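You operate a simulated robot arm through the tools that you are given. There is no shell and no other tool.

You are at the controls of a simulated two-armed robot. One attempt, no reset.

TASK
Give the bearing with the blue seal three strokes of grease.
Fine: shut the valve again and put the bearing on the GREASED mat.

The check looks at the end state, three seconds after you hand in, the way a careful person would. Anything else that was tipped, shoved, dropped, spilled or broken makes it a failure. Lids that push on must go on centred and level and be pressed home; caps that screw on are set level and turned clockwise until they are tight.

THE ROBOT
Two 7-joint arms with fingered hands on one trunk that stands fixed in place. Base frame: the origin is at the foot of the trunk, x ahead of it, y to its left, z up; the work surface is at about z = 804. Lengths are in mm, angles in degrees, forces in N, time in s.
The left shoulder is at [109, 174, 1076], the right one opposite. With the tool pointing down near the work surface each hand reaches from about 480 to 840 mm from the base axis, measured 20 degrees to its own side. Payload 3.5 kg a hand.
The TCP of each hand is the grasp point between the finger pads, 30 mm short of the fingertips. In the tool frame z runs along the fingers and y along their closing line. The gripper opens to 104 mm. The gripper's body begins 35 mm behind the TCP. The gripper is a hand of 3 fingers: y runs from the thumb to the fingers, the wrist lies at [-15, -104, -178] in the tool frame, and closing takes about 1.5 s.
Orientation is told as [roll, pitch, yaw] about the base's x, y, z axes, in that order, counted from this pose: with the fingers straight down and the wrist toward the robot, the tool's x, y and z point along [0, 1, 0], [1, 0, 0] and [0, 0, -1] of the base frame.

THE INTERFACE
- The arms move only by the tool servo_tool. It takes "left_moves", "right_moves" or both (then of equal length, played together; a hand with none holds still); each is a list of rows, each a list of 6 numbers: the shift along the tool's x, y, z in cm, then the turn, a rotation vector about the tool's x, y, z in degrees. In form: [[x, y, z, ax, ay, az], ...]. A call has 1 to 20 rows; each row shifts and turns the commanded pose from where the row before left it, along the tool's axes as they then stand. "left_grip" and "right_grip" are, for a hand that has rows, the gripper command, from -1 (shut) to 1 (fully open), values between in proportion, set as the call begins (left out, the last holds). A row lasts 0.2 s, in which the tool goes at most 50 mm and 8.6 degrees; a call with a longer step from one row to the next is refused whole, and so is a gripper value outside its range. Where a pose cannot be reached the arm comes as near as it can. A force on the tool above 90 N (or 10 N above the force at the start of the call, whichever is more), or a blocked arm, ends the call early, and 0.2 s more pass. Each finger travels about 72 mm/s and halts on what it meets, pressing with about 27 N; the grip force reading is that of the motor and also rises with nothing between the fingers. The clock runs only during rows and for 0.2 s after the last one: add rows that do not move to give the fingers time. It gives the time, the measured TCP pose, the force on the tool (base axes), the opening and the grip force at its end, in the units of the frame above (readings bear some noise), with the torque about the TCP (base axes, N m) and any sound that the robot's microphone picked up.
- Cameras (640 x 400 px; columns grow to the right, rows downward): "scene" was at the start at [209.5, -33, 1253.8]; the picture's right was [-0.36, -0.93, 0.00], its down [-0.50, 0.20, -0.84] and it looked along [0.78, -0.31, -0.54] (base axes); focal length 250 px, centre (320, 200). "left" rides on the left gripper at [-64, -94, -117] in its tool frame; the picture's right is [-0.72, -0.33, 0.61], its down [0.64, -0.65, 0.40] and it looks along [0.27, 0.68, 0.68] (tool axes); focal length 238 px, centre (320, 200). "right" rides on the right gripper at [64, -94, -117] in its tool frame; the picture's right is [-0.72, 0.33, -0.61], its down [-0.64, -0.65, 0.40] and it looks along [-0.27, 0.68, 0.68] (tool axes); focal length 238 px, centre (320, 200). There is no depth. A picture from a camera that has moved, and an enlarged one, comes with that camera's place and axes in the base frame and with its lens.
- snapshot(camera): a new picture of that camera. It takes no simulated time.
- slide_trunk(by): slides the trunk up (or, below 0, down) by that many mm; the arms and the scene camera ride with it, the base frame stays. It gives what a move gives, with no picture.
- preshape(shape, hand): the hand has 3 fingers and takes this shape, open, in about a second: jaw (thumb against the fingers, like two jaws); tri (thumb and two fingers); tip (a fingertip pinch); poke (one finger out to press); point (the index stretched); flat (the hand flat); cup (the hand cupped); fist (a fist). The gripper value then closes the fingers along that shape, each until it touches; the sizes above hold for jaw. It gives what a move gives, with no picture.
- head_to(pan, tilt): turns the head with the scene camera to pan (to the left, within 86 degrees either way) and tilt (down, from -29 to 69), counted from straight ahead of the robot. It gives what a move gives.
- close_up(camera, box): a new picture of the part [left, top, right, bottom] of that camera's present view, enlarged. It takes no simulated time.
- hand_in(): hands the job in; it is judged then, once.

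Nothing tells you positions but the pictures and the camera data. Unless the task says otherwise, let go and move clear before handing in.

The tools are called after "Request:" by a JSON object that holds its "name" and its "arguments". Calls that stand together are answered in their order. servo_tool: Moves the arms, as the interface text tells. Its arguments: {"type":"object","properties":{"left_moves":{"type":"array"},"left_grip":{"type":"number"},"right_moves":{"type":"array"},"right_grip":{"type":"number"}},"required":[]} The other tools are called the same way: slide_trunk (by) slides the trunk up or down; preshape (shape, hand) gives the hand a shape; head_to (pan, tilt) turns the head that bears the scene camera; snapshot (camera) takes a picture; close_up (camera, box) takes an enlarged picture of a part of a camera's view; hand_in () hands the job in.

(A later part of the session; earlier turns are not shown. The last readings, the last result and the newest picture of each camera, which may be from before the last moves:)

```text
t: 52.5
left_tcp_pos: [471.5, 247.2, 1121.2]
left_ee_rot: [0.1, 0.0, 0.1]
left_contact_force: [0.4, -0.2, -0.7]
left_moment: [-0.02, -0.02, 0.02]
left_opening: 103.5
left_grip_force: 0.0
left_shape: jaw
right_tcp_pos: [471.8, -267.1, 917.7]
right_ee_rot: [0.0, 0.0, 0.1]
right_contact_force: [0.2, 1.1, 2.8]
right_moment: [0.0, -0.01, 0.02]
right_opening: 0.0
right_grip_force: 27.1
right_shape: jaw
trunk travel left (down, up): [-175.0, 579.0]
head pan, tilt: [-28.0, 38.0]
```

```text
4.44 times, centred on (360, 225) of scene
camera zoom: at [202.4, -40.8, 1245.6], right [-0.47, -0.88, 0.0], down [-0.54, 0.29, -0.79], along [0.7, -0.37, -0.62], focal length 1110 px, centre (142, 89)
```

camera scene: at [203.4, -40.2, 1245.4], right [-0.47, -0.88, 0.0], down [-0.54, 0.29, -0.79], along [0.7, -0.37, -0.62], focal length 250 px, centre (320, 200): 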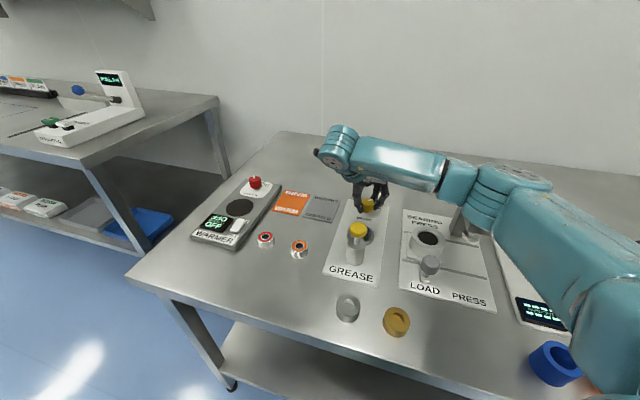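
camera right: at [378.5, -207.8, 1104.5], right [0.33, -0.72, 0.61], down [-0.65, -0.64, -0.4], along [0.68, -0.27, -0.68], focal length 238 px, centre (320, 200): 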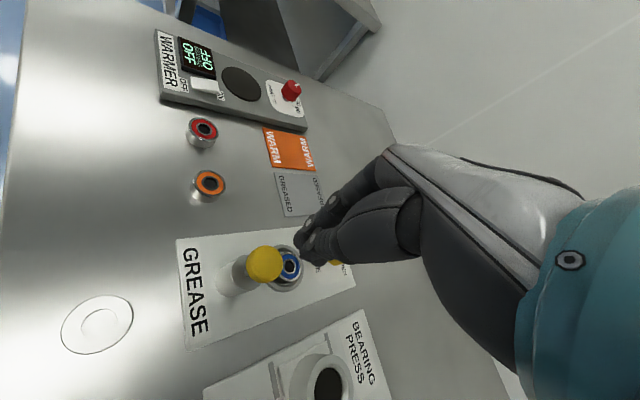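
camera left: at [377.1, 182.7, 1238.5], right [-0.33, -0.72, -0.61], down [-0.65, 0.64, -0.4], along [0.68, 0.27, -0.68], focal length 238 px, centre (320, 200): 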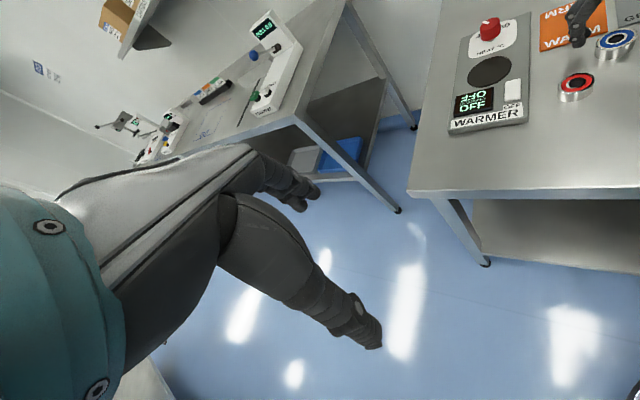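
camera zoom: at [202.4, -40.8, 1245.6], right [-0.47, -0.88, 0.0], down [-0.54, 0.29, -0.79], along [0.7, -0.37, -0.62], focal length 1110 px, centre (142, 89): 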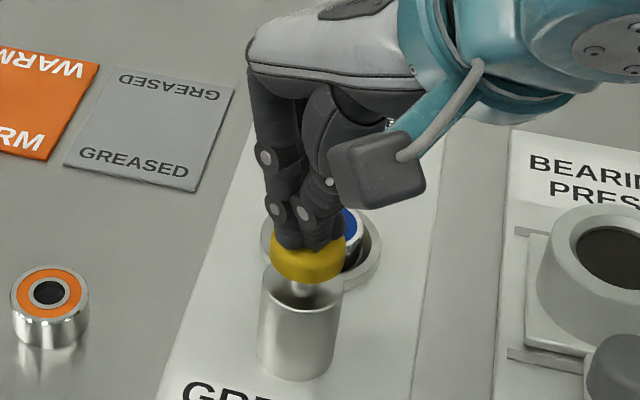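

Request:
{"name": "servo_tool", "arguments": {"right_moves": [[0, 0, 0.3, 0, 0, 0], [0, 0, 0.3, 0, 0, 0], [0, 0, 0.3, 0, 0, 0], [0, 0, 0, 0, 0, 0]]}}

Request:
{"name": "close_up", "arguments": {"camera": "scene", "box": [320, 180, 400, 270]}}

```text
t: 53.5
left_tcp_pos: [470.5, 247.8, 1122.4]
left_ee_rot: [-0.1, 0.0, 0.1]
left_contact_force: [-0.2, -0.1, -0.4]
left_moment: [-0.03, -0.01, 0.02]
left_opening: 103.5
left_grip_force: 0.1
left_shape: jaw
right_tcp_pos: [472.4, -267.7, 911.6]
right_ee_rot: [0.0, -0.6, 0.0]
right_contact_force: [2.8, -1.2, 29.5]
right_moment: [0.05, -0.08, 0.03]
right_opening: 0.2
right_grip_force: 27.0
right_shape: jaw
trunk travel left (down, up): [-175.0, 579.0]
head pan, tilt: [-28.0, 38.0]
heard: click
```

```text
4.44 times, centred on (360, 225) of scene
camera zoom: at [200.6, -39.9, 1246.2], right [-0.47, -0.88, 0.0], down [-0.54, 0.29, -0.79], along [0.7, -0.37, -0.61], focal length 1110 px, centre (142, 89)
```

zoom: 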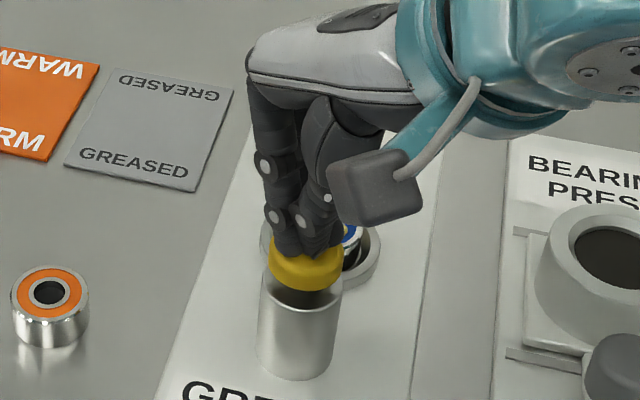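

I heard a click at the bottom at about 29 N, so that's stroke one. I'll raise fully so the plunger returns.

Request:
{"name": "servo_tool", "arguments": {"right_moves": [[0, 0, -0.6, 0, 0, 0], [0, 0, -0.8, 0, 0, 0], [0, 0, -0.8, 0, 0, 0], [0, 0, -0.8, 0, 0, 0], [0, 0, -0.6, 0, 0, 0], [0, 0, 0, 0, 0, 0], [0, 0, 0, 0, 0, 0]]}}

Request:
{"name": "close_up", "arguments": {"camera": "scene", "box": [320, 180, 400, 270]}}

Request:
{"name": "close_up", "arguments": {"camera": "right", "box": [220, 180, 380, 300]}}

```text
t: 55.1
left_tcp_pos: [472.5, 246.5, 1122.2]
left_ee_rot: [0.0, 0.0, 0.1]
left_contact_force: [0.3, -1.0, 0.6]
left_moment: [-0.01, -0.04, -0.01]
left_opening: 103.8
left_grip_force: 0.0
left_shape: jaw
right_tcp_pos: [473.3, -267.6, 943.8]
right_ee_rot: [0.0, 0.0, 0.1]
right_contact_force: [0.1, -0.6, 0.8]
right_moment: [0.0, 0.0, 0.06]
right_opening: 0.2
right_grip_force: 27.0
right_shape: jaw
trunk travel left (down, up): [-175.0, 579.0]
head pan, tilt: [-28.0, 38.0]
```

```text
4.44 times, centred on (360, 225) of scene
camera zoom: at [202.6, -40.9, 1245.5], right [-0.47, -0.88, 0.0], down [-0.54, 0.29, -0.79], along [0.7, -0.37, -0.62], focal length 1110 px, centre (142, 89)
```

zoom: 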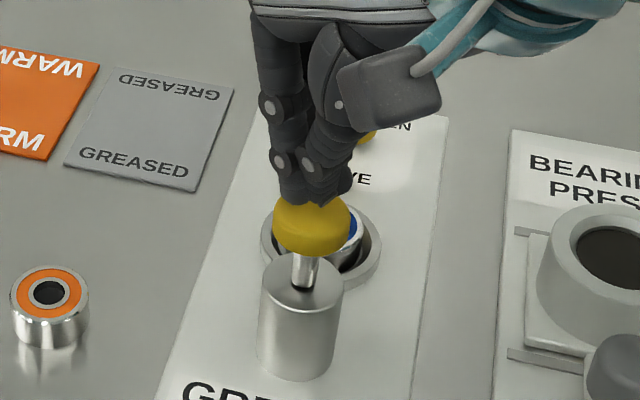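

```text
3.33 times, centred on (300, 240) of right
camera zoom: at [379.2, -202.8, 1059.2], right [0.33, -0.72, 0.61], down [-0.65, -0.64, -0.4], along [0.68, -0.27, -0.68], focal length 794 px, centre (387, 67)
```

zoom: 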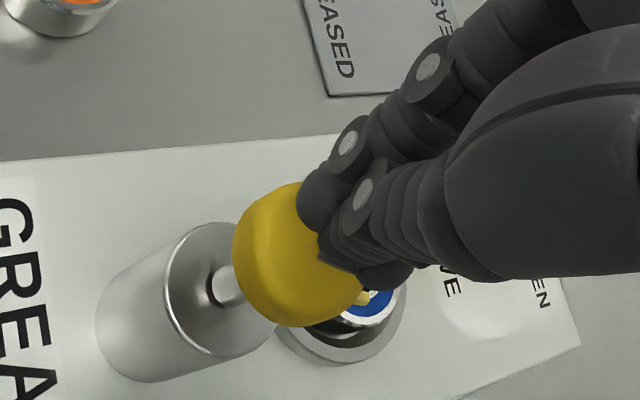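

The plunger has returned and a dab of grease is visible at the bearing. Now stroke two with the same depth.

Request:
{"name": "servo_tool", "arguments": {"right_moves": [[0, -0.05, 0.6, 0, 0, 0], [0, 0, 0.6, 0, 0, 0], [0, 0, 0.6, 0, 0, 0], [0, 0, 0.6, 0, 0, 0], [0, 0, 0.4, 0, 0, 0], [0, 0, 0.4, 0, 0, 0], [0, 0, 0.4, 0, 0, 0], [0, 0, 0, 0, 0, 0]]}}

Request:
{"name": "close_up", "arguments": {"camera": "scene", "box": [320, 180, 400, 270]}}

```text
t: 56.9
left_tcp_pos: [471.0, 248.0, 1122.1]
left_ee_rot: [0.1, -0.2, 0.0]
left_contact_force: [1.3, -0.2, -0.5]
left_moment: [0.03, -0.04, -0.02]
left_opening: 103.6
left_grip_force: 0.0
left_shape: jaw
right_tcp_pos: [471.6, -268.2, 911.3]
right_ee_rot: [0.0, -0.6, -0.1]
right_contact_force: [1.5, -2.1, 27.5]
right_moment: [-0.01, -0.06, 0.0]
right_opening: 0.1
right_grip_force: 27.2
right_shape: jaw
trunk travel left (down, up): [-175.0, 579.0]
head pan, tilt: [-28.0, 38.0]
heard: click
```

```text
4.44 times, centred on (360, 225) of scene
camera zoom: at [200.7, -40.1, 1246.2], right [-0.47, -0.88, 0.0], down [-0.54, 0.29, -0.79], along [0.7, -0.37, -0.61], focal length 1110 px, centre (142, 89)
```

zoom: 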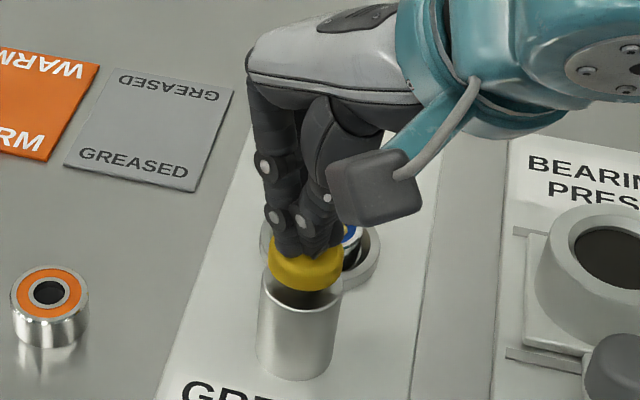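

Second click, so that's stroke two. I'll raise fully and check that the plunger and the bearing look right.

Request:
{"name": "servo_tool", "arguments": {"right_moves": [[0, 0, -0.6, 0, 0, 0], [0, 0, -0.8, 0, 0, 0], [0, 0, -0.8, 0, 0, 0], [0, 0, -0.8, 0, 0, 0], [0, 0, -0.6, 0, 0, 0], [0, 0, 0, 0, 0, 0], [0, 0, 0, 0, 0, 0]]}}

Request:
{"name": "close_up", "arguments": {"camera": "right", "box": [220, 180, 380, 300]}}

Request:
{"name": "close_up", "arguments": {"camera": "scene", "box": [320, 180, 400, 270]}}

```text
t: 58.5
left_tcp_pos: [471.4, 247.0, 1121.5]
left_ee_rot: [0.0, 0.0, 0.1]
left_contact_force: [-0.1, -0.7, 0.5]
left_moment: [0.04, 0.03, 0.02]
left_opening: 103.8
left_grip_force: 0.1
left_shape: jaw
right_tcp_pos: [471.9, -268.6, 944.9]
right_ee_rot: [0.0, 0.0, 0.1]
right_contact_force: [0.0, 0.2, -0.1]
right_moment: [-0.01, 0.01, 0.01]
right_opening: 0.0
right_grip_force: 26.8
right_shape: jaw
trunk travel left (down, up): [-175.0, 579.0]
head pan, tilt: [-28.0, 38.0]
```

```text
3.33 times, centred on (300, 240) of right
camera zoom: at [378.2, -203.2, 1059.8], right [0.33, -0.72, 0.61], down [-0.65, -0.64, -0.4], along [0.68, -0.27, -0.68], focal length 794 px, centre (387, 67)
```

zoom: 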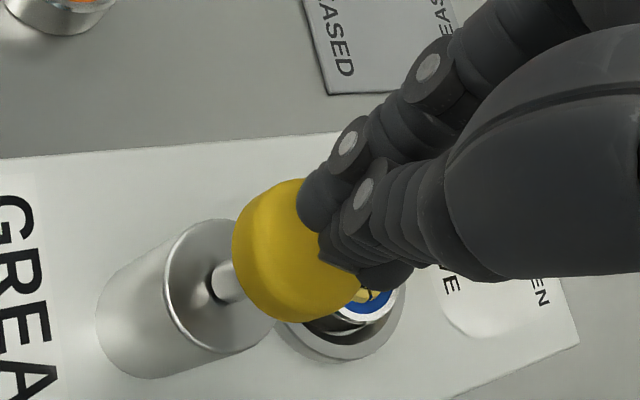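

```text
4.44 times, centred on (360, 225) of scene
camera zoom: at [202.6, -40.9, 1245.5], right [-0.47, -0.88, 0.0], down [-0.54, 0.29, -0.79], along [0.7, -0.37, -0.62], focal length 1110 px, centre (142, 89)
```

zoom: 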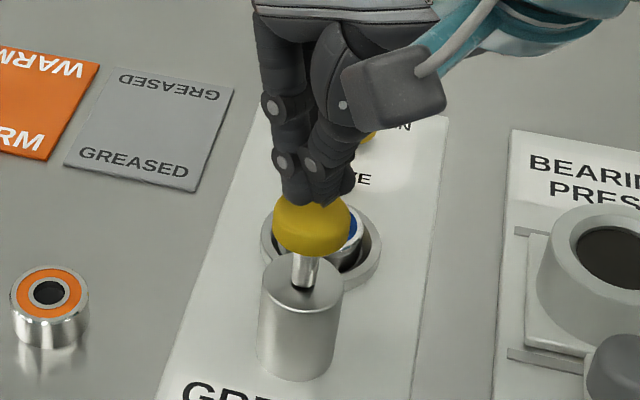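

Now stroke three, exactly as before.

Request:
{"name": "servo_tool", "arguments": {"right_moves": [[0, 0, 0.6, 0, 0, 0], [0, 0, 0.6, 0, 0, 0], [0, 0, 0.6, 0, 0, 0], [0, 0, 0.6, 0, 0, 0], [0, 0, 0.4, 0, 0, 0], [0, 0, 0.4, 0, 0, 0], [0, 0, 0.4, 0, 0, 0], [0, 0, 0, 0, 0, 0]]}}

```text
t: 60.3
left_tcp_pos: [471.9, 248.3, 1122.7]
left_ee_rot: [-0.1, -0.1, 0.0]
left_contact_force: [-0.3, -0.4, 0.5]
left_moment: [0.01, 0.03, 0.0]
left_opening: 103.8
left_grip_force: 0.0
left_shape: jaw
right_tcp_pos: [470.5, -267.8, 911.7]
right_ee_rot: [0.0, -0.6, -0.2]
right_contact_force: [-0.6, -1.4, 29.8]
right_moment: [0.03, 0.01, 0.03]
right_opening: 0.0
right_grip_force: 27.0
right_shape: jaw
trunk travel left (down, up): [-175.0, 579.0]
head pan, tilt: [-28.0, 38.0]
heard: click
```

That's the third click, so three strokes are done. I'll raise well clear of the plunger and inspect the bearing.

Request:
{"name": "servo_tool", "arguments": {"right_moves": [[0, 0, -0.6, 0, 0, 0], [0, 0, -0.8, 0, 0, 0], [0, 0, -0.8, 0, 0, 0], [0, 0, -0.8, 0, 0, 0], [0, 0, -1.5, 0, 0, 0], [0, 0, -2, 0, 0, 0], [0, 0, -2, 0, 0, 0], [0, 0, 0, 0, 0, 0]]}}

Request:
{"name": "close_up", "arguments": {"camera": "right", "box": [200, 200, 360, 320]}}

Request:
{"name": "close_up", "arguments": {"camera": "scene", "box": [320, 180, 400, 270]}}

```text
t: 62.1
left_tcp_pos: [472.4, 247.5, 1121.5]
left_ee_rot: [0.1, 0.0, 0.1]
left_contact_force: [-0.4, -0.1, 0.4]
left_moment: [-0.03, 0.0, 0.01]
left_opening: 103.8
left_grip_force: 0.0
left_shape: jaw
right_tcp_pos: [471.7, -268.5, 993.7]
right_ee_rot: [0.1, 0.0, 0.0]
right_contact_force: [-0.4, -0.3, -0.4]
right_moment: [0.01, 0.0, 0.0]
right_opening: 0.0
right_grip_force: 27.3
right_shape: jaw
trunk travel left (down, up): [-175.0, 579.0]
head pan, tilt: [-28.0, 38.0]
```

```text
3.33 times, centred on (280, 260) of right
camera zoom: at [377.3, -202.9, 1108.5], right [0.33, -0.72, 0.61], down [-0.65, -0.64, -0.4], along [0.68, -0.27, -0.68], focal length 794 px, centre (453, 0)
```

zoom: 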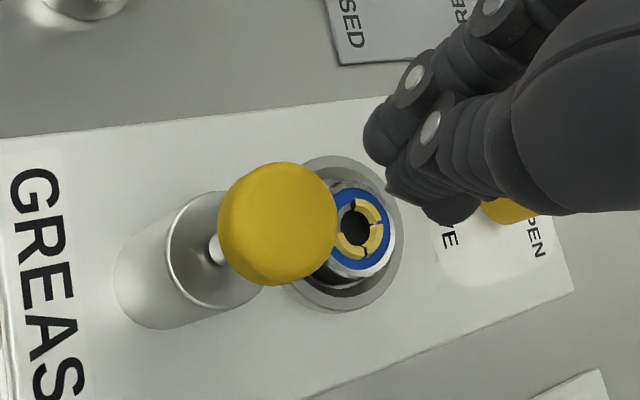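

```text
4.44 times, centred on (360, 225) of scene
camera zoom: at [202.6, -41.0, 1245.5], right [-0.47, -0.88, 0.0], down [-0.54, 0.29, -0.79], along [0.7, -0.37, -0.62], focal length 1110 px, centre (142, 89)
```

zoom: 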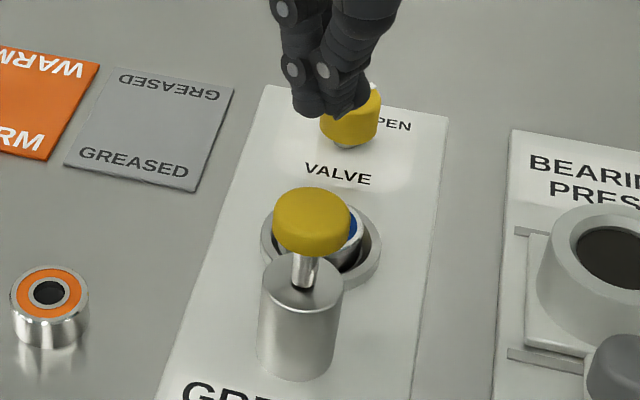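

Three grease segments are visible on the bearing. Now I'll go back over the valve knob at yaw about -95° with the jaw open.

Request:
{"name": "servo_tool", "arguments": {"right_moves": [[-2.945, 2.96, 0, 0, 0, 0], [-2.945, 2.96, 0, 0, 0, 0], [-2.945, 2.96, 0, 0, 0, 0], [-2.945, 2.96, 0, 0, 0, 0], [0, 0, 0, 0, 0, 8], [0, 0, 0, 0, 0, 8], [0, 0, 0, 0, 0, 8], [0, 0, 0, 0, 0, 8], [0, 0, 0, 0, 0, 8], [0, 0, 0, 0, 0, 8], [0, 0, 0, 0, 0, 8], [0, 0, 0, 0, 0, 8], [0, 0, 0, 0, 0, 8], [0, 0, 0, 0, 0, 8], [0, 0, 0, 0, 0, 8], [0, 0, 0, 0, 0, 7], [0, 0, 0, 0, 0, 0]]}}

Request:
{"name": "servo_tool", "arguments": {"right_moves": [[0, 0, 1, 0, 0, 0], [0, 0, 2, 0, 0, 0], [0, 0, 2, 0, 0, 0], [0, 0, 2, 0, 0, 0], [0, 0, 0, 0, 0, 0]], "right_grip": 0.3}}

Request:
{"name": "close_up", "arguments": {"camera": "right", "box": [180, 180, 340, 320]}}

Request:
{"name": "close_up", "arguments": {"camera": "scene", "box": [320, 160, 400, 250]}}

```text
t: 65.7
left_tcp_pos: [471.7, 246.7, 1122.7]
left_ee_rot: [-0.2, 0.0, 0.2]
left_contact_force: [-1.1, 0.0, -0.3]
left_moment: [0.0, 0.01, -0.01]
left_opening: 103.9
left_grip_force: 0.2
left_shape: jaw
right_tcp_pos: [589.4, -384.5, 992.7]
right_ee_rot: [0.0, 0.0, -95.0]
right_contact_force: [0.2, -0.4, -0.5]
right_moment: [0.01, 0.0, -0.02]
right_opening: 0.1
right_grip_force: 27.1
right_shape: jaw
trunk travel left (down, up): [-175.0, 579.0]
head pan, tilt: [-28.0, 38.0]
```

```text
t: 66.9
left_tcp_pos: [471.7, 245.6, 1122.6]
left_ee_rot: [0.0, 0.0, 0.2]
left_contact_force: [-0.3, 0.7, 0.9]
left_moment: [-0.03, -0.02, 0.03]
left_opening: 103.6
left_grip_force: 0.1
left_shape: jaw
right_tcp_pos: [589.5, -386.1, 921.1]
right_ee_rot: [0.2, 0.0, -94.9]
right_contact_force: [0.6, -0.3, 0.6]
right_moment: [0.01, 0.0, 0.01]
right_opening: 67.7
right_grip_force: 0.1
right_shape: jaw
trunk travel left (down, up): [-175.0, 579.0]
head pan, tilt: [-28.0, 38.0]
```

```text
2.86 times, centred on (260, 250) of right
camera zoom: at [662.1, -297.3, 1036.7], right [-0.75, -0.26, 0.61], down [-0.58, 0.71, -0.4], along [-0.33, -0.66, -0.68], focal length 681 px, centre (491, 57)
```

zoom: 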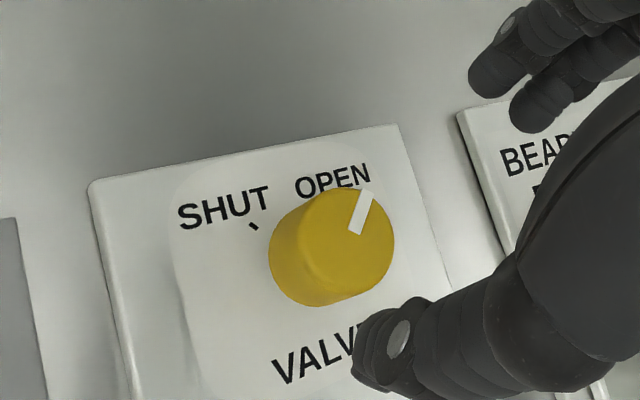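

```text
4.44 times, centred on (360, 205) of scene
camera zoom: at [202.5, -40.9, 1245.6], right [-0.47, -0.88, 0.0], down [-0.54, 0.29, -0.79], along [0.7, -0.37, -0.62], focal length 1110 px, centre (142, 178)
```

zoom: 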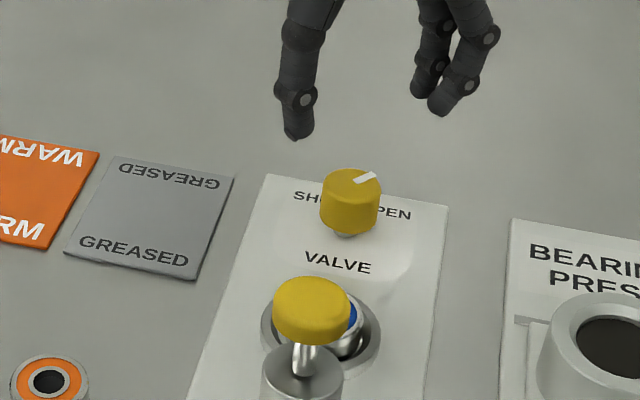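

The hand is aligned over the knob again. I'll descend to the same height, grip, then turn counter-clockwise to SHUT.

Request:
{"name": "servo_tool", "arguments": {"right_moves": [[0, 0, 2, 0, 0, 0], [0, 0, 2, 0, 0, 0], [0, 0, 2, 0, 0, 0], [0, 0, 1.3, 0, 0, 0], [0, 0, 0, 0, 0, 0]]}}

Request:
{"name": "servo_tool", "arguments": {"right_moves": [[0, 0, 0, 0, 0, 0], [0, 0, 0, 0, 0, 0], [0, 0, 0, 0, 0, 0], [0, 0, 0, 0, 0, 0], [0, 0, 0, 0, 0, 0], [0, 0, 0, 0, 0, 0]], "right_grip": -0.8}}

Request:
{"name": "servo_tool", "arguments": {"right_moves": [[0, 0, 0, 0, 0, -7.5], [0, 0, 0, 0, 0, -7.5], [0, 0, 0, 0, 0, -7.5], [0, 0, 0, 0, 0, -7.5], [0, 0, 0, 0, 0, -7.5], [0, 0, 0, 0, 0, -7.5], [0, 0, 0, 0, 0, -7.5], [0, 0, 0, 0, 0, -7.5], [0, 0, 0, 0, 0, -7.5], [0, 0, 0, 0, 0, -7.5], [0, 0, 0, 0, 0, 0]]}}

Request:
{"name": "close_up", "arguments": {"camera": "right", "box": [220, 180, 380, 320]}}

```text
t: 68.1
left_tcp_pos: [472.6, 246.6, 1121.0]
left_ee_rot: [-0.1, 0.0, 0.1]
left_contact_force: [0.0, 0.5, 0.3]
left_moment: [0.02, 0.0, 0.04]
left_opening: 103.7
left_grip_force: 0.0
left_shape: jaw
right_tcp_pos: [590.6, -387.7, 850.6]
right_ee_rot: [0.0, 0.0, -95.0]
right_contact_force: [0.0, -0.2, -0.5]
right_moment: [0.0, -0.01, -0.02]
right_opening: 67.4
right_grip_force: 0.1
right_shape: jaw
trunk travel left (down, up): [-175.0, 579.0]
head pan, tilt: [-28.0, 38.0]
```

```text
t: 69.5
left_tcp_pos: [472.4, 247.6, 1121.2]
left_ee_rot: [0.0, -0.1, -0.1]
left_contact_force: [0.2, 0.1, 0.8]
left_moment: [0.0, -0.03, -0.01]
left_opening: 103.5
left_grip_force: 0.1
left_shape: jaw
right_tcp_pos: [590.1, -386.2, 851.3]
right_ee_rot: [0.0, 0.1, -95.0]
right_contact_force: [-1.5, 1.8, -3.6]
right_moment: [0.03, 0.02, -0.04]
right_opening: 24.9
right_grip_force: 26.9
right_shape: jaw
trunk travel left (down, up): [-175.0, 579.0]
head pan, tilt: [-28.0, 38.0]
```

```text
t: 71.9
left_tcp_pos: [472.4, 246.7, 1123.0]
left_ee_rot: [0.0, 0.0, 0.1]
left_contact_force: [-0.8, -0.1, -0.2]
left_moment: [-0.01, 0.0, -0.02]
left_opening: 103.9
left_grip_force: 0.0
left_shape: jaw
right_tcp_pos: [590.9, -386.2, 850.8]
right_ee_rot: [0.0, 0.0, -19.8]
right_contact_force: [1.6, -9.8, 3.7]
right_moment: [-0.2, -0.13, -0.04]
right_opening: 24.6
right_grip_force: 27.3
right_shape: jaw
trunk travel left (down, up): [-175.0, 579.0]
head pan, tilt: [-28.0, 38.0]
```

```text
2.86 times, centred on (300, 250) of right
camera zoom: at [524.4, -293.3, 965.6], right [0.06, -0.79, 0.61], down [-0.83, -0.38, -0.41], along [0.55, -0.49, -0.68], focal length 681 px, centre (377, 57)
```

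zoom: 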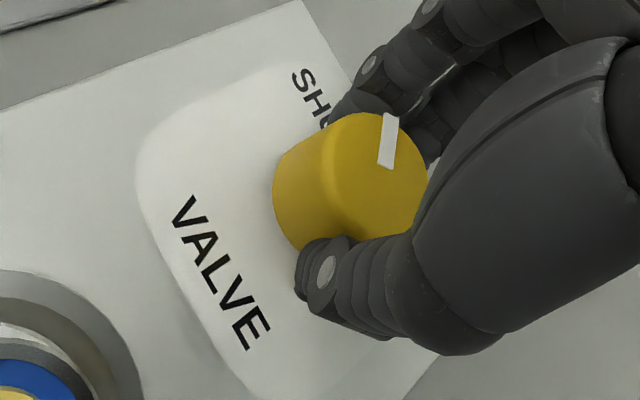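

The knob is following. I'll finish the turn to the SHUT stop.

Request:
{"name": "servo_tool", "arguments": {"right_moves": [[0, 0, 0, 0, 0, -6], [0, 0, 0, 0, 0, -6], [0, 0, 0, 0, 0, -5], [0, 0, 0, 0, 0, 0]]}}

Request:
{"name": "close_up", "arguments": {"camera": "right", "box": [220, 180, 380, 320]}}

```text
t: 72.9
left_tcp_pos: [472.4, 245.4, 1123.3]
left_ee_rot: [0.1, 0.0, 0.1]
left_contact_force: [-0.5, -0.7, 0.4]
left_moment: [-0.03, -0.02, -0.02]
left_opening: 103.8
left_grip_force: 0.0
left_shape: jaw
right_tcp_pos: [590.0, -390.0, 850.6]
right_ee_rot: [0.0, -0.3, -3.1]
right_contact_force: [-2.2, -21.8, 7.3]
right_moment: [-0.46, 0.0, -0.4]
right_opening: 25.1
right_grip_force: 27.0
right_shape: jaw
trunk travel left (down, up): [-175.0, 579.0]
head pan, tilt: [-28.0, 38.0]
```

```text
2.86 times, centred on (300, 250) of right
camera zoom: at [500.6, -318.8, 965.2], right [0.28, -0.73, 0.62], down [-0.69, -0.61, -0.4], along [0.67, -0.31, -0.68], focal length 681 px, centre (377, 57)
```

zoom: 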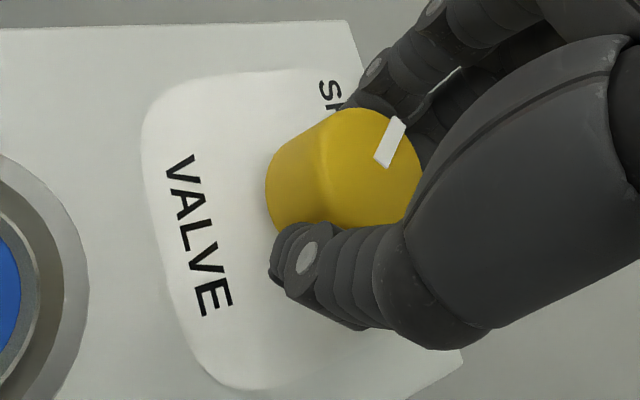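

Torque and lateral force rose, which means the knob is against the SHUT stop. I'll release, rise and verify.

Request:
{"name": "servo_tool", "arguments": {"right_moves": [[0, 0, 0, 0, 0, 0], [0, 0, 0, 0, 0, 0], [0, 0, 0, 0, 0, 0], [0, 0, 0, 0, 0, 0]], "right_grip": 0.3}}

Request:
{"name": "servo_tool", "arguments": {"right_moves": [[0, 0, -1, 0, 0, 0], [0, 0, -2, 0, 0, 0], [0, 0, -3, 0, 0, 0], [0, 0, -3, 0, 0, 0], [0, 0, 0, 0, 0, 0]]}}

Request:
{"name": "close_up", "arguments": {"camera": "right", "box": [190, 210, 310, 330]}}

Request:
{"name": "close_up", "arguments": {"camera": "scene", "box": [345, 185, 390, 225]}}

Request:
{"name": "snapshot", "arguments": {"camera": "right"}}

```text
t: 73.9
left_tcp_pos: [471.5, 246.5, 1122.3]
left_ee_rot: [0.1, -0.1, 0.1]
left_contact_force: [-0.9, -1.2, 0.4]
left_moment: [0.0, 0.0, -0.03]
left_opening: 103.8
left_grip_force: 0.0
left_shape: jaw
right_tcp_pos: [591.4, -386.9, 849.7]
right_ee_rot: [0.0, 0.1, -3.1]
right_contact_force: [0.8, -0.1, -1.4]
right_moment: [0.02, 0.02, -0.01]
right_opening: 67.1
right_grip_force: 0.1
right_shape: jaw
trunk travel left (down, up): [-175.0, 579.0]
head pan, tilt: [-28.0, 38.0]
```

```text
t: 75.1
left_tcp_pos: [472.7, 246.8, 1122.7]
left_ee_rot: [0.1, -0.1, 0.2]
left_contact_force: [-0.8, 0.3, -0.3]
left_moment: [-0.01, -0.03, -0.01]
left_opening: 103.7
left_grip_force: 0.0
left_shape: jaw
right_tcp_pos: [590.4, -385.9, 941.0]
right_ee_rot: [-0.1, 0.0, -2.9]
right_contact_force: [-0.6, 0.1, -0.7]
right_moment: [0.0, 0.02, 0.0]
right_opening: 66.9
right_grip_force: 0.0
right_shape: jaw
trunk travel left (down, up): [-175.0, 579.0]
head pan, tilt: [-28.0, 38.0]
```

```text
3.33 times, centred on (250, 270) of right
camera zoom: at [500.2, -316.1, 1056.2], right [0.29, -0.74, 0.61], down [-0.69, -0.61, -0.4], along [0.67, -0.3, -0.68], focal length 794 px, centre (553, -33)
```

zoom: 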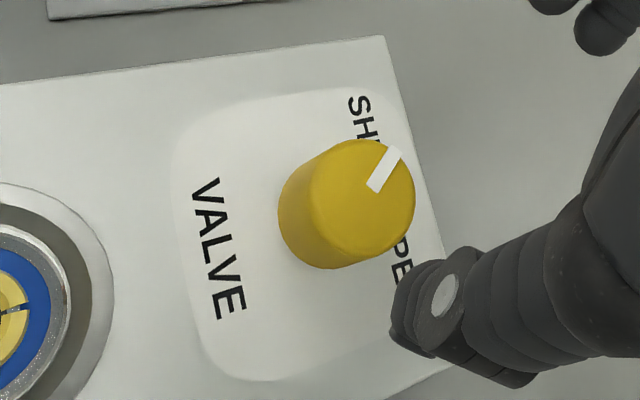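

```text
10.00 times, centred on (368, 205) of scene
camera zoom: at [202.6, -41.0, 1245.5], right [-0.47, -0.88, 0.0], down [-0.54, 0.29, -0.79], along [0.7, -0.37, -0.62], focal length 2497 px, centre (-155, 150)
```

zoom: 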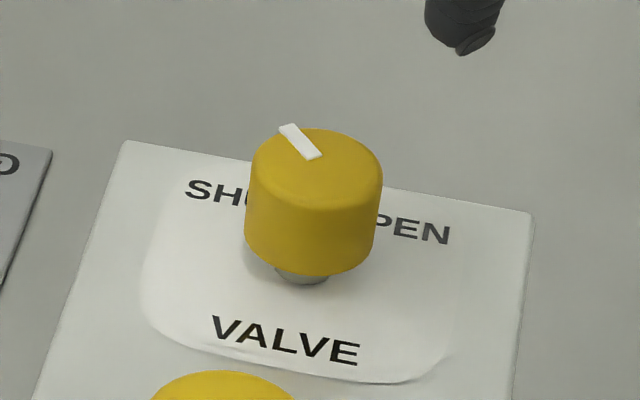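

```text
taken
camera right: at [500.2, -316.1, 1056.2], right [0.29, -0.74, 0.61], down [-0.69, -0.61, -0.4], along [0.67, -0.3, -0.68], focal length 238 px, centre (320, 200)
```

right: 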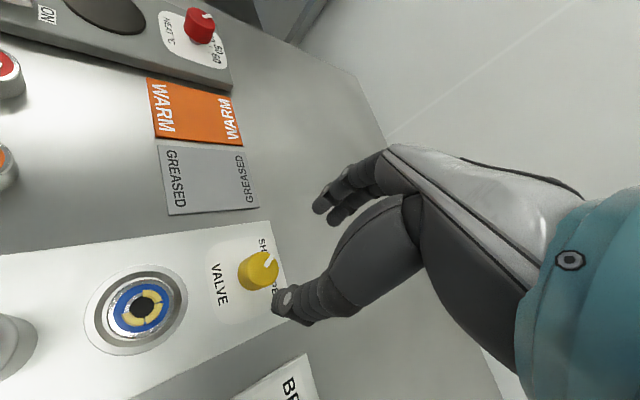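

The pointer is back at SHUT, against its stop. Next I'll move over the cup at yaw 22.5° to pick the greased bearing.

Request:
{"name": "servo_tool", "arguments": {"right_moves": [[2.18, -2.323, 0, 0, 0, 0], [2.18, -2.323, 0, 0, 0, 0], [2.18, -2.323, 0, 0, 0, 0], [0, 0, 0, 0, 0, -8.5], [0, 0, 0, 0, 0, -8.5], [0, 0, 0, 0, 0, -8.5], [0, 0, 0, 0, 0, 0]]}}

Request:
{"name": "close_up", "arguments": {"camera": "right", "box": [150, 180, 350, 330]}}

Request:
{"name": "close_up", "arguments": {"camera": "scene", "box": [320, 160, 410, 270]}}

```text
t: 76.7
left_tcp_pos: [472.5, 247.0, 1121.5]
left_ee_rot: [0.0, 0.0, 0.1]
left_contact_force: [-0.8, 0.3, 0.3]
left_moment: [0.0, 0.05, 0.03]
left_opening: 103.8
left_grip_force: 0.0
left_shape: jaw
right_tcp_pos: [525.2, -315.1, 940.2]
right_ee_rot: [0.0, 0.0, 22.6]
right_contact_force: [-0.6, -0.4, -0.6]
right_moment: [-0.04, 0.0, -0.02]
right_opening: 67.2
right_grip_force: 0.1
right_shape: jaw
trunk travel left (down, up): [-175.0, 579.0]
head pan, tilt: [-28.0, 38.0]
```

```text
2.67 times, centred on (250, 255) of right
camera zoom: at [413.1, -291.9, 1054.8], right [0.58, -0.54, 0.61], down [-0.36, -0.84, -0.4], along [0.73, 0.01, -0.68], focal length 636 px, centre (507, 53)
```

zoom: 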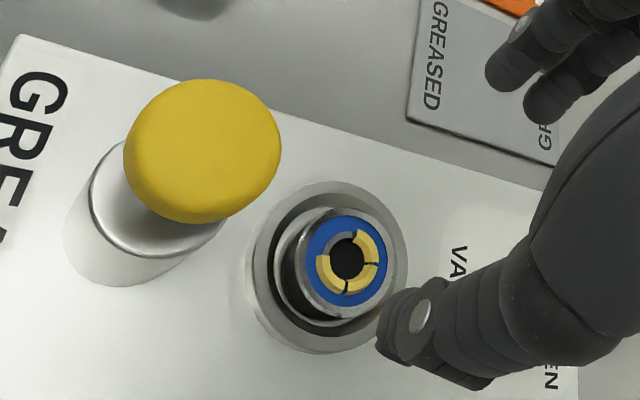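

```text
3.64 times, centred on (365, 215) of scene
camera zoom: at [202.5, -41.0, 1245.5], right [-0.47, -0.88, 0.0], down [-0.54, 0.29, -0.79], along [0.7, -0.37, -0.62], focal length 908 px, centre (156, 146)
```

zoom: 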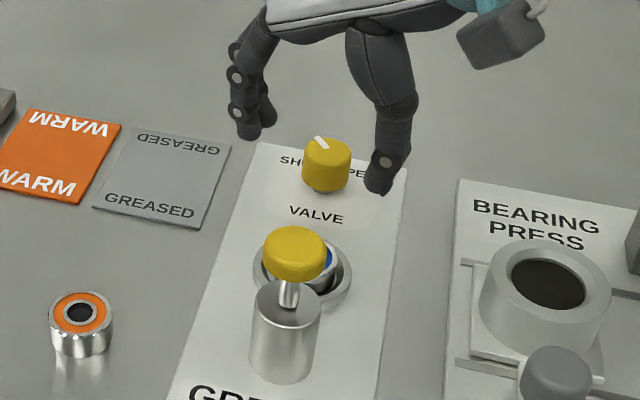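

Three of the four grease quadrants are filled, so that's three strokes. I'll descend over the bearing with the jaw open.

Request:
{"name": "servo_tool", "arguments": {"right_moves": [[-0.2, -0.15, 2, 0, 0, 0], [0, 0, 2.5, 0, 0, 0], [0, 0, 2.5, 0, 0, 0], [0, 0, 1, 0, 0, 0], [0, 0, 0, 0, 0, 0]]}}

Request:
{"name": "close_up", "arguments": {"camera": "right", "box": [210, 180, 370, 310]}}

```text
t: 77.9
left_tcp_pos: [472.1, 245.6, 1121.3]
left_ee_rot: [0.0, 0.1, 0.1]
left_contact_force: [-0.4, -0.6, -0.3]
left_moment: [0.03, -0.03, -0.03]
left_opening: 103.6
left_grip_force: 0.0
left_shape: jaw
right_tcp_pos: [523.6, -317.6, 860.0]
right_ee_rot: [0.0, -0.1, 22.5]
right_contact_force: [-0.1, -0.3, -0.2]
right_moment: [0.01, -0.01, 0.02]
right_opening: 67.2
right_grip_force: 0.0
right_shape: jaw
trunk travel left (down, up): [-175.0, 579.0]
head pan, tilt: [-28.0, 38.0]
```

```text
3.08 times, centred on (290, 245) of right
camera zoom: at [413.1, -294.1, 975.3], right [0.58, -0.54, 0.61], down [-0.36, -0.84, -0.4], along [0.73, 0.01, -0.68], focal length 733 px, centre (412, 62)
```

zoom: 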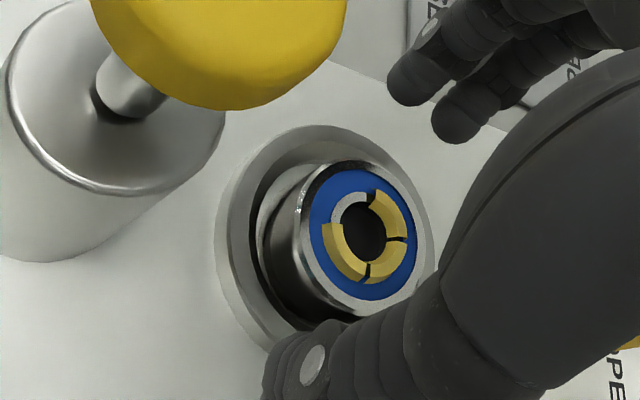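

Request:
{"name": "servo_tool", "arguments": {"right_moves": [[-0.15, -0.1, 0.5, 0, 0, 0], [0, 0, 0.5, 0, 0, 0], [0, 0, 0.35, 0, 0, 0], [0, 0, 0, 0, 0, 0]]}}

Request:
{"name": "servo_tool", "arguments": {"right_moves": [[0, 0, 0, 0, 0, 0], [0, 0, 0, 0, 0, 0], [0, 0, 0, 0, 0, 0], [0, 0, 0, 0, 0, 0], [0, 0, 0, 0, 0, 0], [0, 0, 0, 0, 0, 0], [0, 0, 0, 0, 0, 0]], "right_grip": -0.8}}

Request:
{"name": "close_up", "arguments": {"camera": "right", "box": [220, 190, 380, 310]}}

```text
t: 78.9
left_tcp_pos: [472.2, 246.0, 1121.5]
left_ee_rot: [0.0, 0.0, 0.1]
left_contact_force: [0.4, 0.8, -0.2]
left_moment: [-0.01, 0.04, 0.01]
left_opening: 103.5
left_grip_force: 0.1
left_shape: jaw
right_tcp_pos: [523.4, -320.4, 845.5]
right_ee_rot: [0.0, -0.1, 22.6]
right_contact_force: [-0.2, 0.1, 0.4]
right_moment: [-0.03, -0.07, -0.02]
right_opening: 67.1
right_grip_force: 0.0
right_shape: jaw
trunk travel left (down, up): [-175.0, 579.0]
head pan, tilt: [-28.0, 38.0]
```

```text
t: 80.5
left_tcp_pos: [471.4, 246.1, 1121.4]
left_ee_rot: [0.0, 0.1, 0.0]
left_contact_force: [-0.8, 0.1, -0.1]
left_moment: [-0.03, -0.01, -0.02]
left_opening: 103.7
left_grip_force: 0.1
left_shape: jaw
right_tcp_pos: [524.8, -320.6, 847.0]
right_ee_rot: [0.0, 0.0, 22.4]
right_contact_force: [-1.7, -0.1, 3.1]
right_moment: [0.03, -0.01, 0.0]
right_opening: 33.8
right_grip_force: 27.0
right_shape: jaw
trunk travel left (down, up): [-175.0, 579.0]
head pan, tilt: [-28.0, 38.0]
```

```text
3.33 times, centred on (300, 250) of right
camera zoom: at [412.5, -296.7, 961.9], right [0.58, -0.54, 0.61], down [-0.36, -0.84, -0.4], along [0.73, 0.01, -0.68], focal length 794 px, centre (387, 33)
```

zoom: 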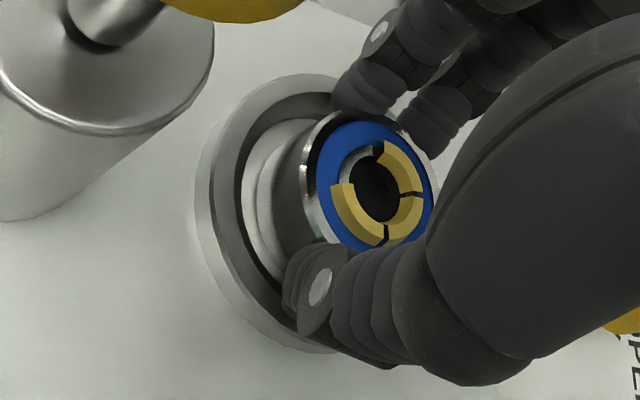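

The bearing is gripped at 27 N. I'll lift slowly and check that it comes up level.

Request:
{"name": "servo_tool", "arguments": {"right_moves": [[0, 0, -0.3, 0, 0, 0], [0, 0, -0.5, 0, 0, 0], [0, 0, -1, 0, 0, 0], [0, 0, -1, 0, 0, 0], [0, 0, 0, 0, 0, 0]]}}

Request:
{"name": "close_up", "arguments": {"camera": "right", "box": [220, 190, 380, 310]}}

Request:
{"name": "close_up", "arguments": {"camera": "scene", "box": [320, 170, 400, 260]}}

```text
t: 81.7
left_tcp_pos: [472.0, 246.3, 1121.7]
left_ee_rot: [0.0, 0.0, 0.1]
left_contact_force: [-0.3, -0.3, -0.8]
left_moment: [0.0, -0.01, -0.01]
left_opening: 104.1
left_grip_force: 0.1
left_shape: jaw
right_tcp_pos: [523.9, -321.0, 874.3]
right_ee_rot: [0.0, 0.0, 22.5]
right_contact_force: [-0.9, -0.2, -0.6]
right_moment: [-0.02, 0.02, 0.0]
right_opening: 33.3
right_grip_force: 27.1
right_shape: jaw
trunk travel left (down, up): [-175.0, 579.0]
head pan, tilt: [-28.0, 38.0]
```

```text
3.33 times, centred on (300, 250) of right
camera zoom: at [412.6, -297.6, 990.0], right [0.58, -0.54, 0.61], down [-0.36, -0.84, -0.4], along [0.73, 0.01, -0.68], focal length 794 px, centre (387, 33)
```

zoom: 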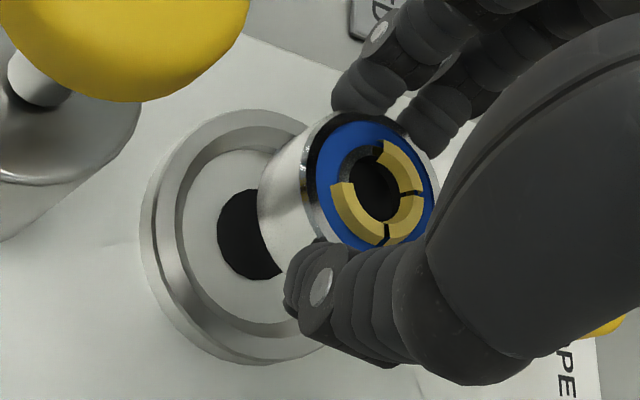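

```text
4.44 times, centred on (360, 215) of scene
camera zoom: at [202.6, -41.0, 1245.5], right [-0.47, -0.88, 0.0], down [-0.54, 0.29, -0.79], along [0.7, -0.37, -0.62], focal length 1110 px, centre (142, 133)
```

zoom: 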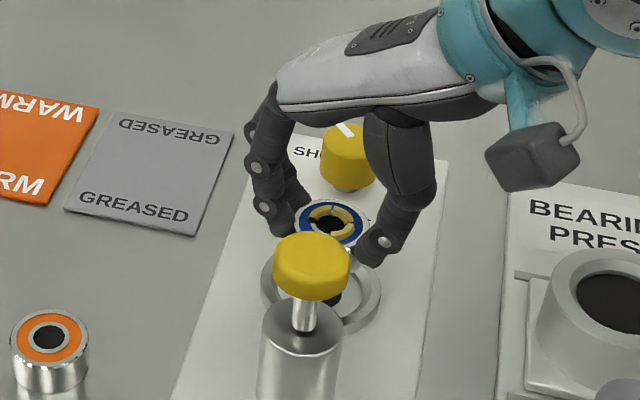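

The bearing is held level and the cup is clean. I'll lift it clear, return to yaw 0 and carry it over the GREASED mat at about (659, -291).

Request:
{"name": "servo_tool", "arguments": {"right_moves": [[0, 0, -2, 0, 0, 0], [0, 0, -2.5, 0, 0, 0], [0, 0, -2.2, 0, 0, 0], [0, 0, 0, 0, 0, 7.5], [0, 0, 0, 0, 0, 7.5], [0, 0, 0, 0, 0, 7.5], [0.68, 2.65, 0, 0, 0, 0], [0.68, 2.65, 0, 0, 0, 0], [0.68, 2.65, 0, 0, 0, 0], [0.68, 2.65, 0, 0, 0, 0], [0.67, 2.63, 0, 0, 0, 0], [0, 0, 0, 0, 0, 0]]}}

Request:
{"name": "snapshot", "arguments": {"camera": "right"}}

Request:
{"name": "close_up", "arguments": {"camera": "scene", "box": [260, 150, 380, 250]}}

```text
t: 84.3
left_tcp_pos: [472.4, 247.1, 1121.0]
left_ee_rot: [-0.1, 0.0, 0.1]
left_contact_force: [-0.4, 0.0, -0.4]
left_moment: [-0.02, -0.01, -0.02]
left_opening: 103.7
left_grip_force: 0.1
left_shape: jaw
right_tcp_pos: [654.9, -287.5, 941.2]
right_ee_rot: [0.0, -0.1, 0.0]
right_contact_force: [-0.3, 0.2, -0.7]
right_moment: [0.01, 0.0, 0.01]
right_opening: 33.2
right_grip_force: 26.9
right_shape: jaw
trunk travel left (down, up): [-175.0, 579.0]
head pan, tilt: [-28.0, 38.0]
```

```text
taken
camera right: at [561.8, -222.4, 1057.5], right [0.33, -0.72, 0.61], down [-0.65, -0.64, -0.4], along [0.68, -0.27, -0.68], focal length 238 px, centre (320, 200)
```

right: 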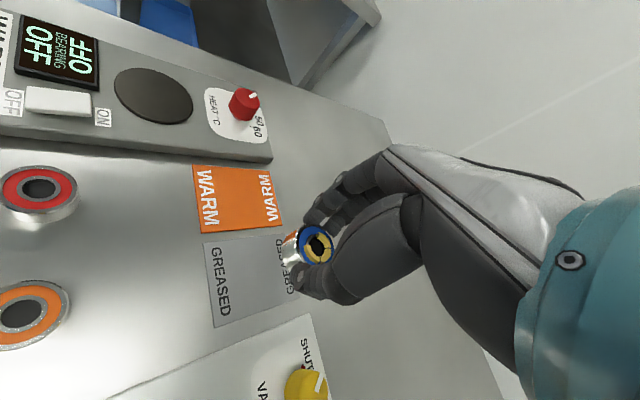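

```text
4.00 times, centred on (320, 200) of scene
camera zoom: at [202.6, -41.0, 1245.5], right [-0.47, -0.88, 0.0], down [-0.54, 0.29, -0.79], along [0.7, -0.37, -0.62], focal length 999 px, centre (320, 200)
```

zoom: 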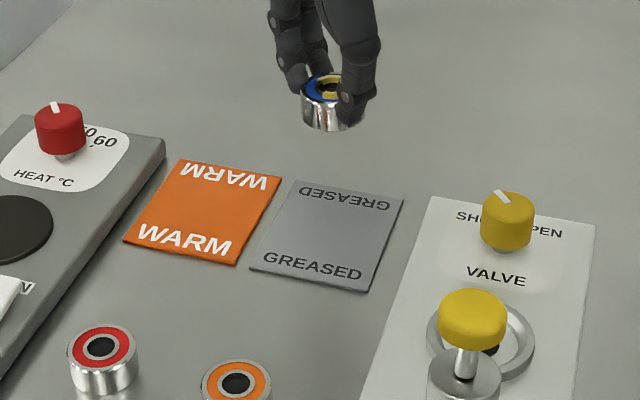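

The bearing is above the mat centre at about (658, -291). I'll descend close to the surface.

Request:
{"name": "servo_tool", "arguments": {"right_moves": [[0, 0, 2, 0, 0, 0], [0, 0, 2.5, 0, 0, 0], [0, 0, 2, 0, 0, 0], [0, 0, 1.2, 0, 0, 0], [0, 0, 0, 0, 0, 0]]}}

Request:
{"name": "close_up", "arguments": {"camera": "right", "box": [200, 180, 380, 320]}}

Request:
{"name": "close_up", "arguments": {"camera": "scene", "box": [260, 160, 380, 250]}}

```text
t: 85.5
left_tcp_pos: [473.4, 246.6, 1122.7]
left_ee_rot: [0.1, 0.0, 0.0]
left_contact_force: [-0.2, -0.1, 0.2]
left_moment: [-0.03, -0.03, -0.05]
left_opening: 103.9
left_grip_force: 0.1
left_shape: jaw
right_tcp_pos: [654.6, -285.5, 862.7]
right_ee_rot: [0.0, 0.0, 0.0]
right_contact_force: [0.2, -1.2, -0.6]
right_moment: [-0.02, 0.02, 0.02]
right_opening: 33.3
right_grip_force: 25.8
right_shape: jaw
trunk travel left (down, up): [-175.0, 579.0]
head pan, tilt: [-28.0, 38.0]
```

```text
2.86 times, centred on (290, 250) of right
camera zoom: at [560.9, -221.3, 979.2], right [0.33, -0.72, 0.61], down [-0.65, -0.64, -0.4], along [0.68, -0.27, -0.68], focal length 681 px, centre (406, 57)
```

zoom: 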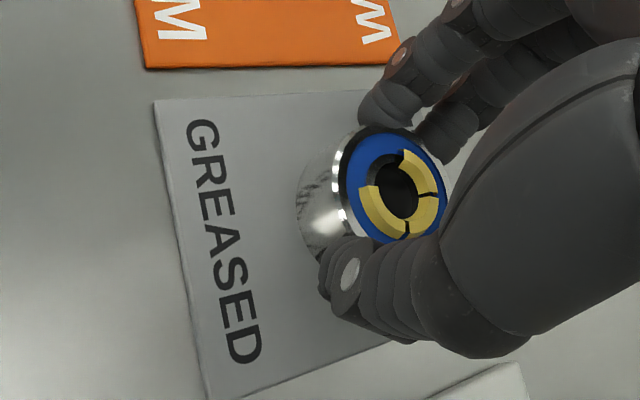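

```text
4.44 times, centred on (320, 205) of scene
camera zoom: at [202.6, -41.0, 1245.5], right [-0.47, -0.88, 0.0], down [-0.54, 0.29, -0.79], along [0.7, -0.37, -0.62], focal length 1110 px, centre (320, 178)
```

zoom: 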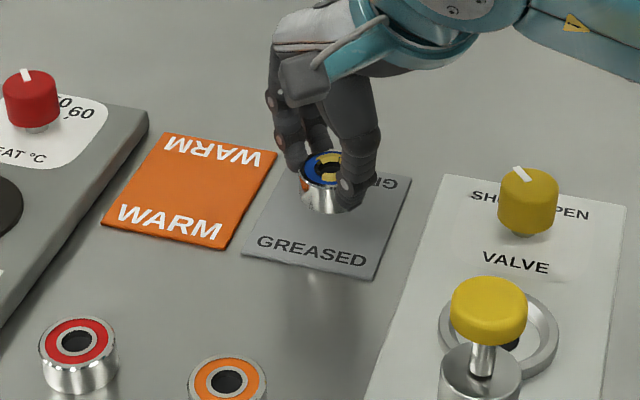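

Request:
{"name": "servo_tool", "arguments": {"right_moves": [[0, 0, 0.8, 0, 0, 0], [0, 0, 0.7, 0, 0, 0], [0, 0, 0.3, 0, 0, 0], [0, 0, 0, 0, 0, 0]]}}

Request:
{"name": "close_up", "arguments": {"camera": "scene", "box": [280, 160, 370, 240]}}

```text
t: 86.5
left_tcp_pos: [472.3, 246.7, 1121.0]
left_ee_rot: [0.0, 0.0, 0.1]
left_contact_force: [-0.1, -0.2, 0.2]
left_moment: [0.0, -0.01, -0.03]
left_opening: 103.7
left_grip_force: 0.0
left_shape: jaw
right_tcp_pos: [656.0, -285.9, 845.6]
right_ee_rot: [0.0, 0.0, 0.0]
right_contact_force: [0.4, -0.3, -1.9]
right_moment: [0.01, -0.01, -0.01]
right_opening: 33.3
right_grip_force: 27.0
right_shape: jaw
trunk travel left (down, up): [-175.0, 579.0]
head pan, tilt: [-28.0, 38.0]
```

```text
5.00 times, centred on (325, 200) of scene
camera zoom: at [202.7, -41.0, 1245.5], right [-0.47, -0.88, 0.0], down [-0.54, 0.29, -0.79], along [0.7, -0.37, -0.62], focal length 1248 px, centre (295, 200)
```

zoom: 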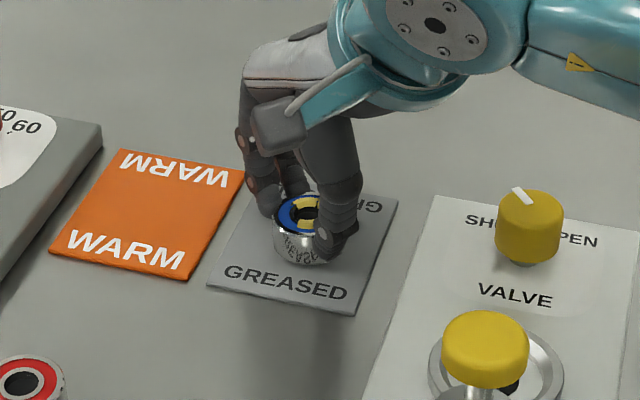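

Request:
{"name": "servo_tool", "arguments": {"right_moves": [[0, 0, 0.15, 0, 0, 0], [0, 0, 0, 0, 0, 0]]}}

Request:
{"name": "servo_tool", "arguments": {"right_moves": [[0, 0, 0.1, 0, 0, 0], [0, 0, 0, 0, 0, 0]]}}

```text
t: 87.1
left_tcp_pos: [472.4, 246.6, 1122.3]
left_ee_rot: [0.0, 0.0, 0.2]
left_contact_force: [0.1, 0.3, -0.1]
left_moment: [0.03, 0.0, 0.0]
left_opening: 103.7
left_grip_force: 0.1
left_shape: jaw
right_tcp_pos: [654.7, -287.0, 844.0]
right_ee_rot: [0.0, 0.1, -0.1]
right_contact_force: [0.0, -0.1, -1.3]
right_moment: [0.0, -0.02, -0.01]
right_opening: 33.4
right_grip_force: 27.1
right_shape: jaw
trunk travel left (down, up): [-175.0, 579.0]
head pan, tilt: [-28.0, 38.0]
```

```text
t: 87.7
left_tcp_pos: [472.0, 247.3, 1121.9]
left_ee_rot: [0.0, 0.0, 0.1]
left_contact_force: [0.0, -0.6, -0.2]
left_moment: [-0.01, 0.02, 0.0]
left_opening: 103.6
left_grip_force: 0.0
left_shape: jaw
right_tcp_pos: [656.3, -287.4, 844.5]
right_ee_rot: [0.0, 0.0, 0.0]
right_contact_force: [-0.4, -0.3, -0.5]
right_moment: [0.04, -0.01, -0.02]
right_opening: 33.1
right_grip_force: 27.3
right_shape: jaw
trunk travel left (down, up): [-175.0, 579.0]
head pan, tilt: [-28.0, 38.0]
```

Request:
{"name": "servo_tool", "arguments": {"right_moves": [[0, 0, 0.1, 0, 0, 0], [0, 0, 0, 0, 0, 0]]}}

Request:
{"name": "servo_tool", "arguments": {"right_moves": [[0, 0, 0.1, 0, 0, 0], [0, 0, 0, 0, 0, 0]]}}

Request:
{"name": "close_up", "arguments": {"camera": "scene", "box": [300, 180, 360, 230]}}

```text
t: 88.3
left_tcp_pos: [473.3, 246.9, 1122.2]
left_ee_rot: [0.0, 0.0, 0.1]
left_contact_force: [0.4, 1.0, 0.5]
left_moment: [-0.02, -0.01, -0.01]
left_opening: 103.5
left_grip_force: 0.1
left_shape: jaw
right_tcp_pos: [656.1, -287.6, 842.9]
right_ee_rot: [0.0, 0.0, 0.0]
right_contact_force: [0.2, 0.2, -0.8]
right_moment: [-0.01, -0.01, 0.0]
right_opening: 33.2
right_grip_force: 26.9
right_shape: jaw
trunk travel left (down, up): [-175.0, 579.0]
head pan, tilt: [-28.0, 38.0]
```

```text
t: 88.9
left_tcp_pos: [471.5, 245.8, 1122.1]
left_ee_rot: [0.0, 0.0, 0.1]
left_contact_force: [0.7, 0.0, 0.0]
left_moment: [0.02, -0.01, 0.0]
left_opening: 103.9
left_grip_force: 0.2
left_shape: jaw
right_tcp_pos: [656.5, -286.4, 841.2]
right_ee_rot: [0.1, -0.1, 0.0]
right_contact_force: [-0.3, -1.8, 2.4]
right_moment: [-0.01, -0.07, 0.0]
right_opening: 33.3
right_grip_force: 26.9
right_shape: jaw
trunk travel left (down, up): [-175.0, 579.0]
head pan, tilt: [-28.0, 38.0]
```

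```text
8.00 times, centred on (330, 205) of scene
camera zoom: at [202.3, -41.0, 1245.6], right [-0.47, -0.88, 0.0], down [-0.54, 0.29, -0.79], along [0.7, -0.37, -0.62], focal length 1997 px, centre (240, 160)
```

zoom: 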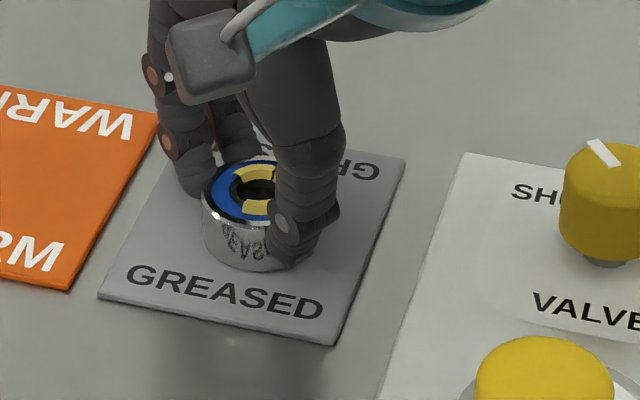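

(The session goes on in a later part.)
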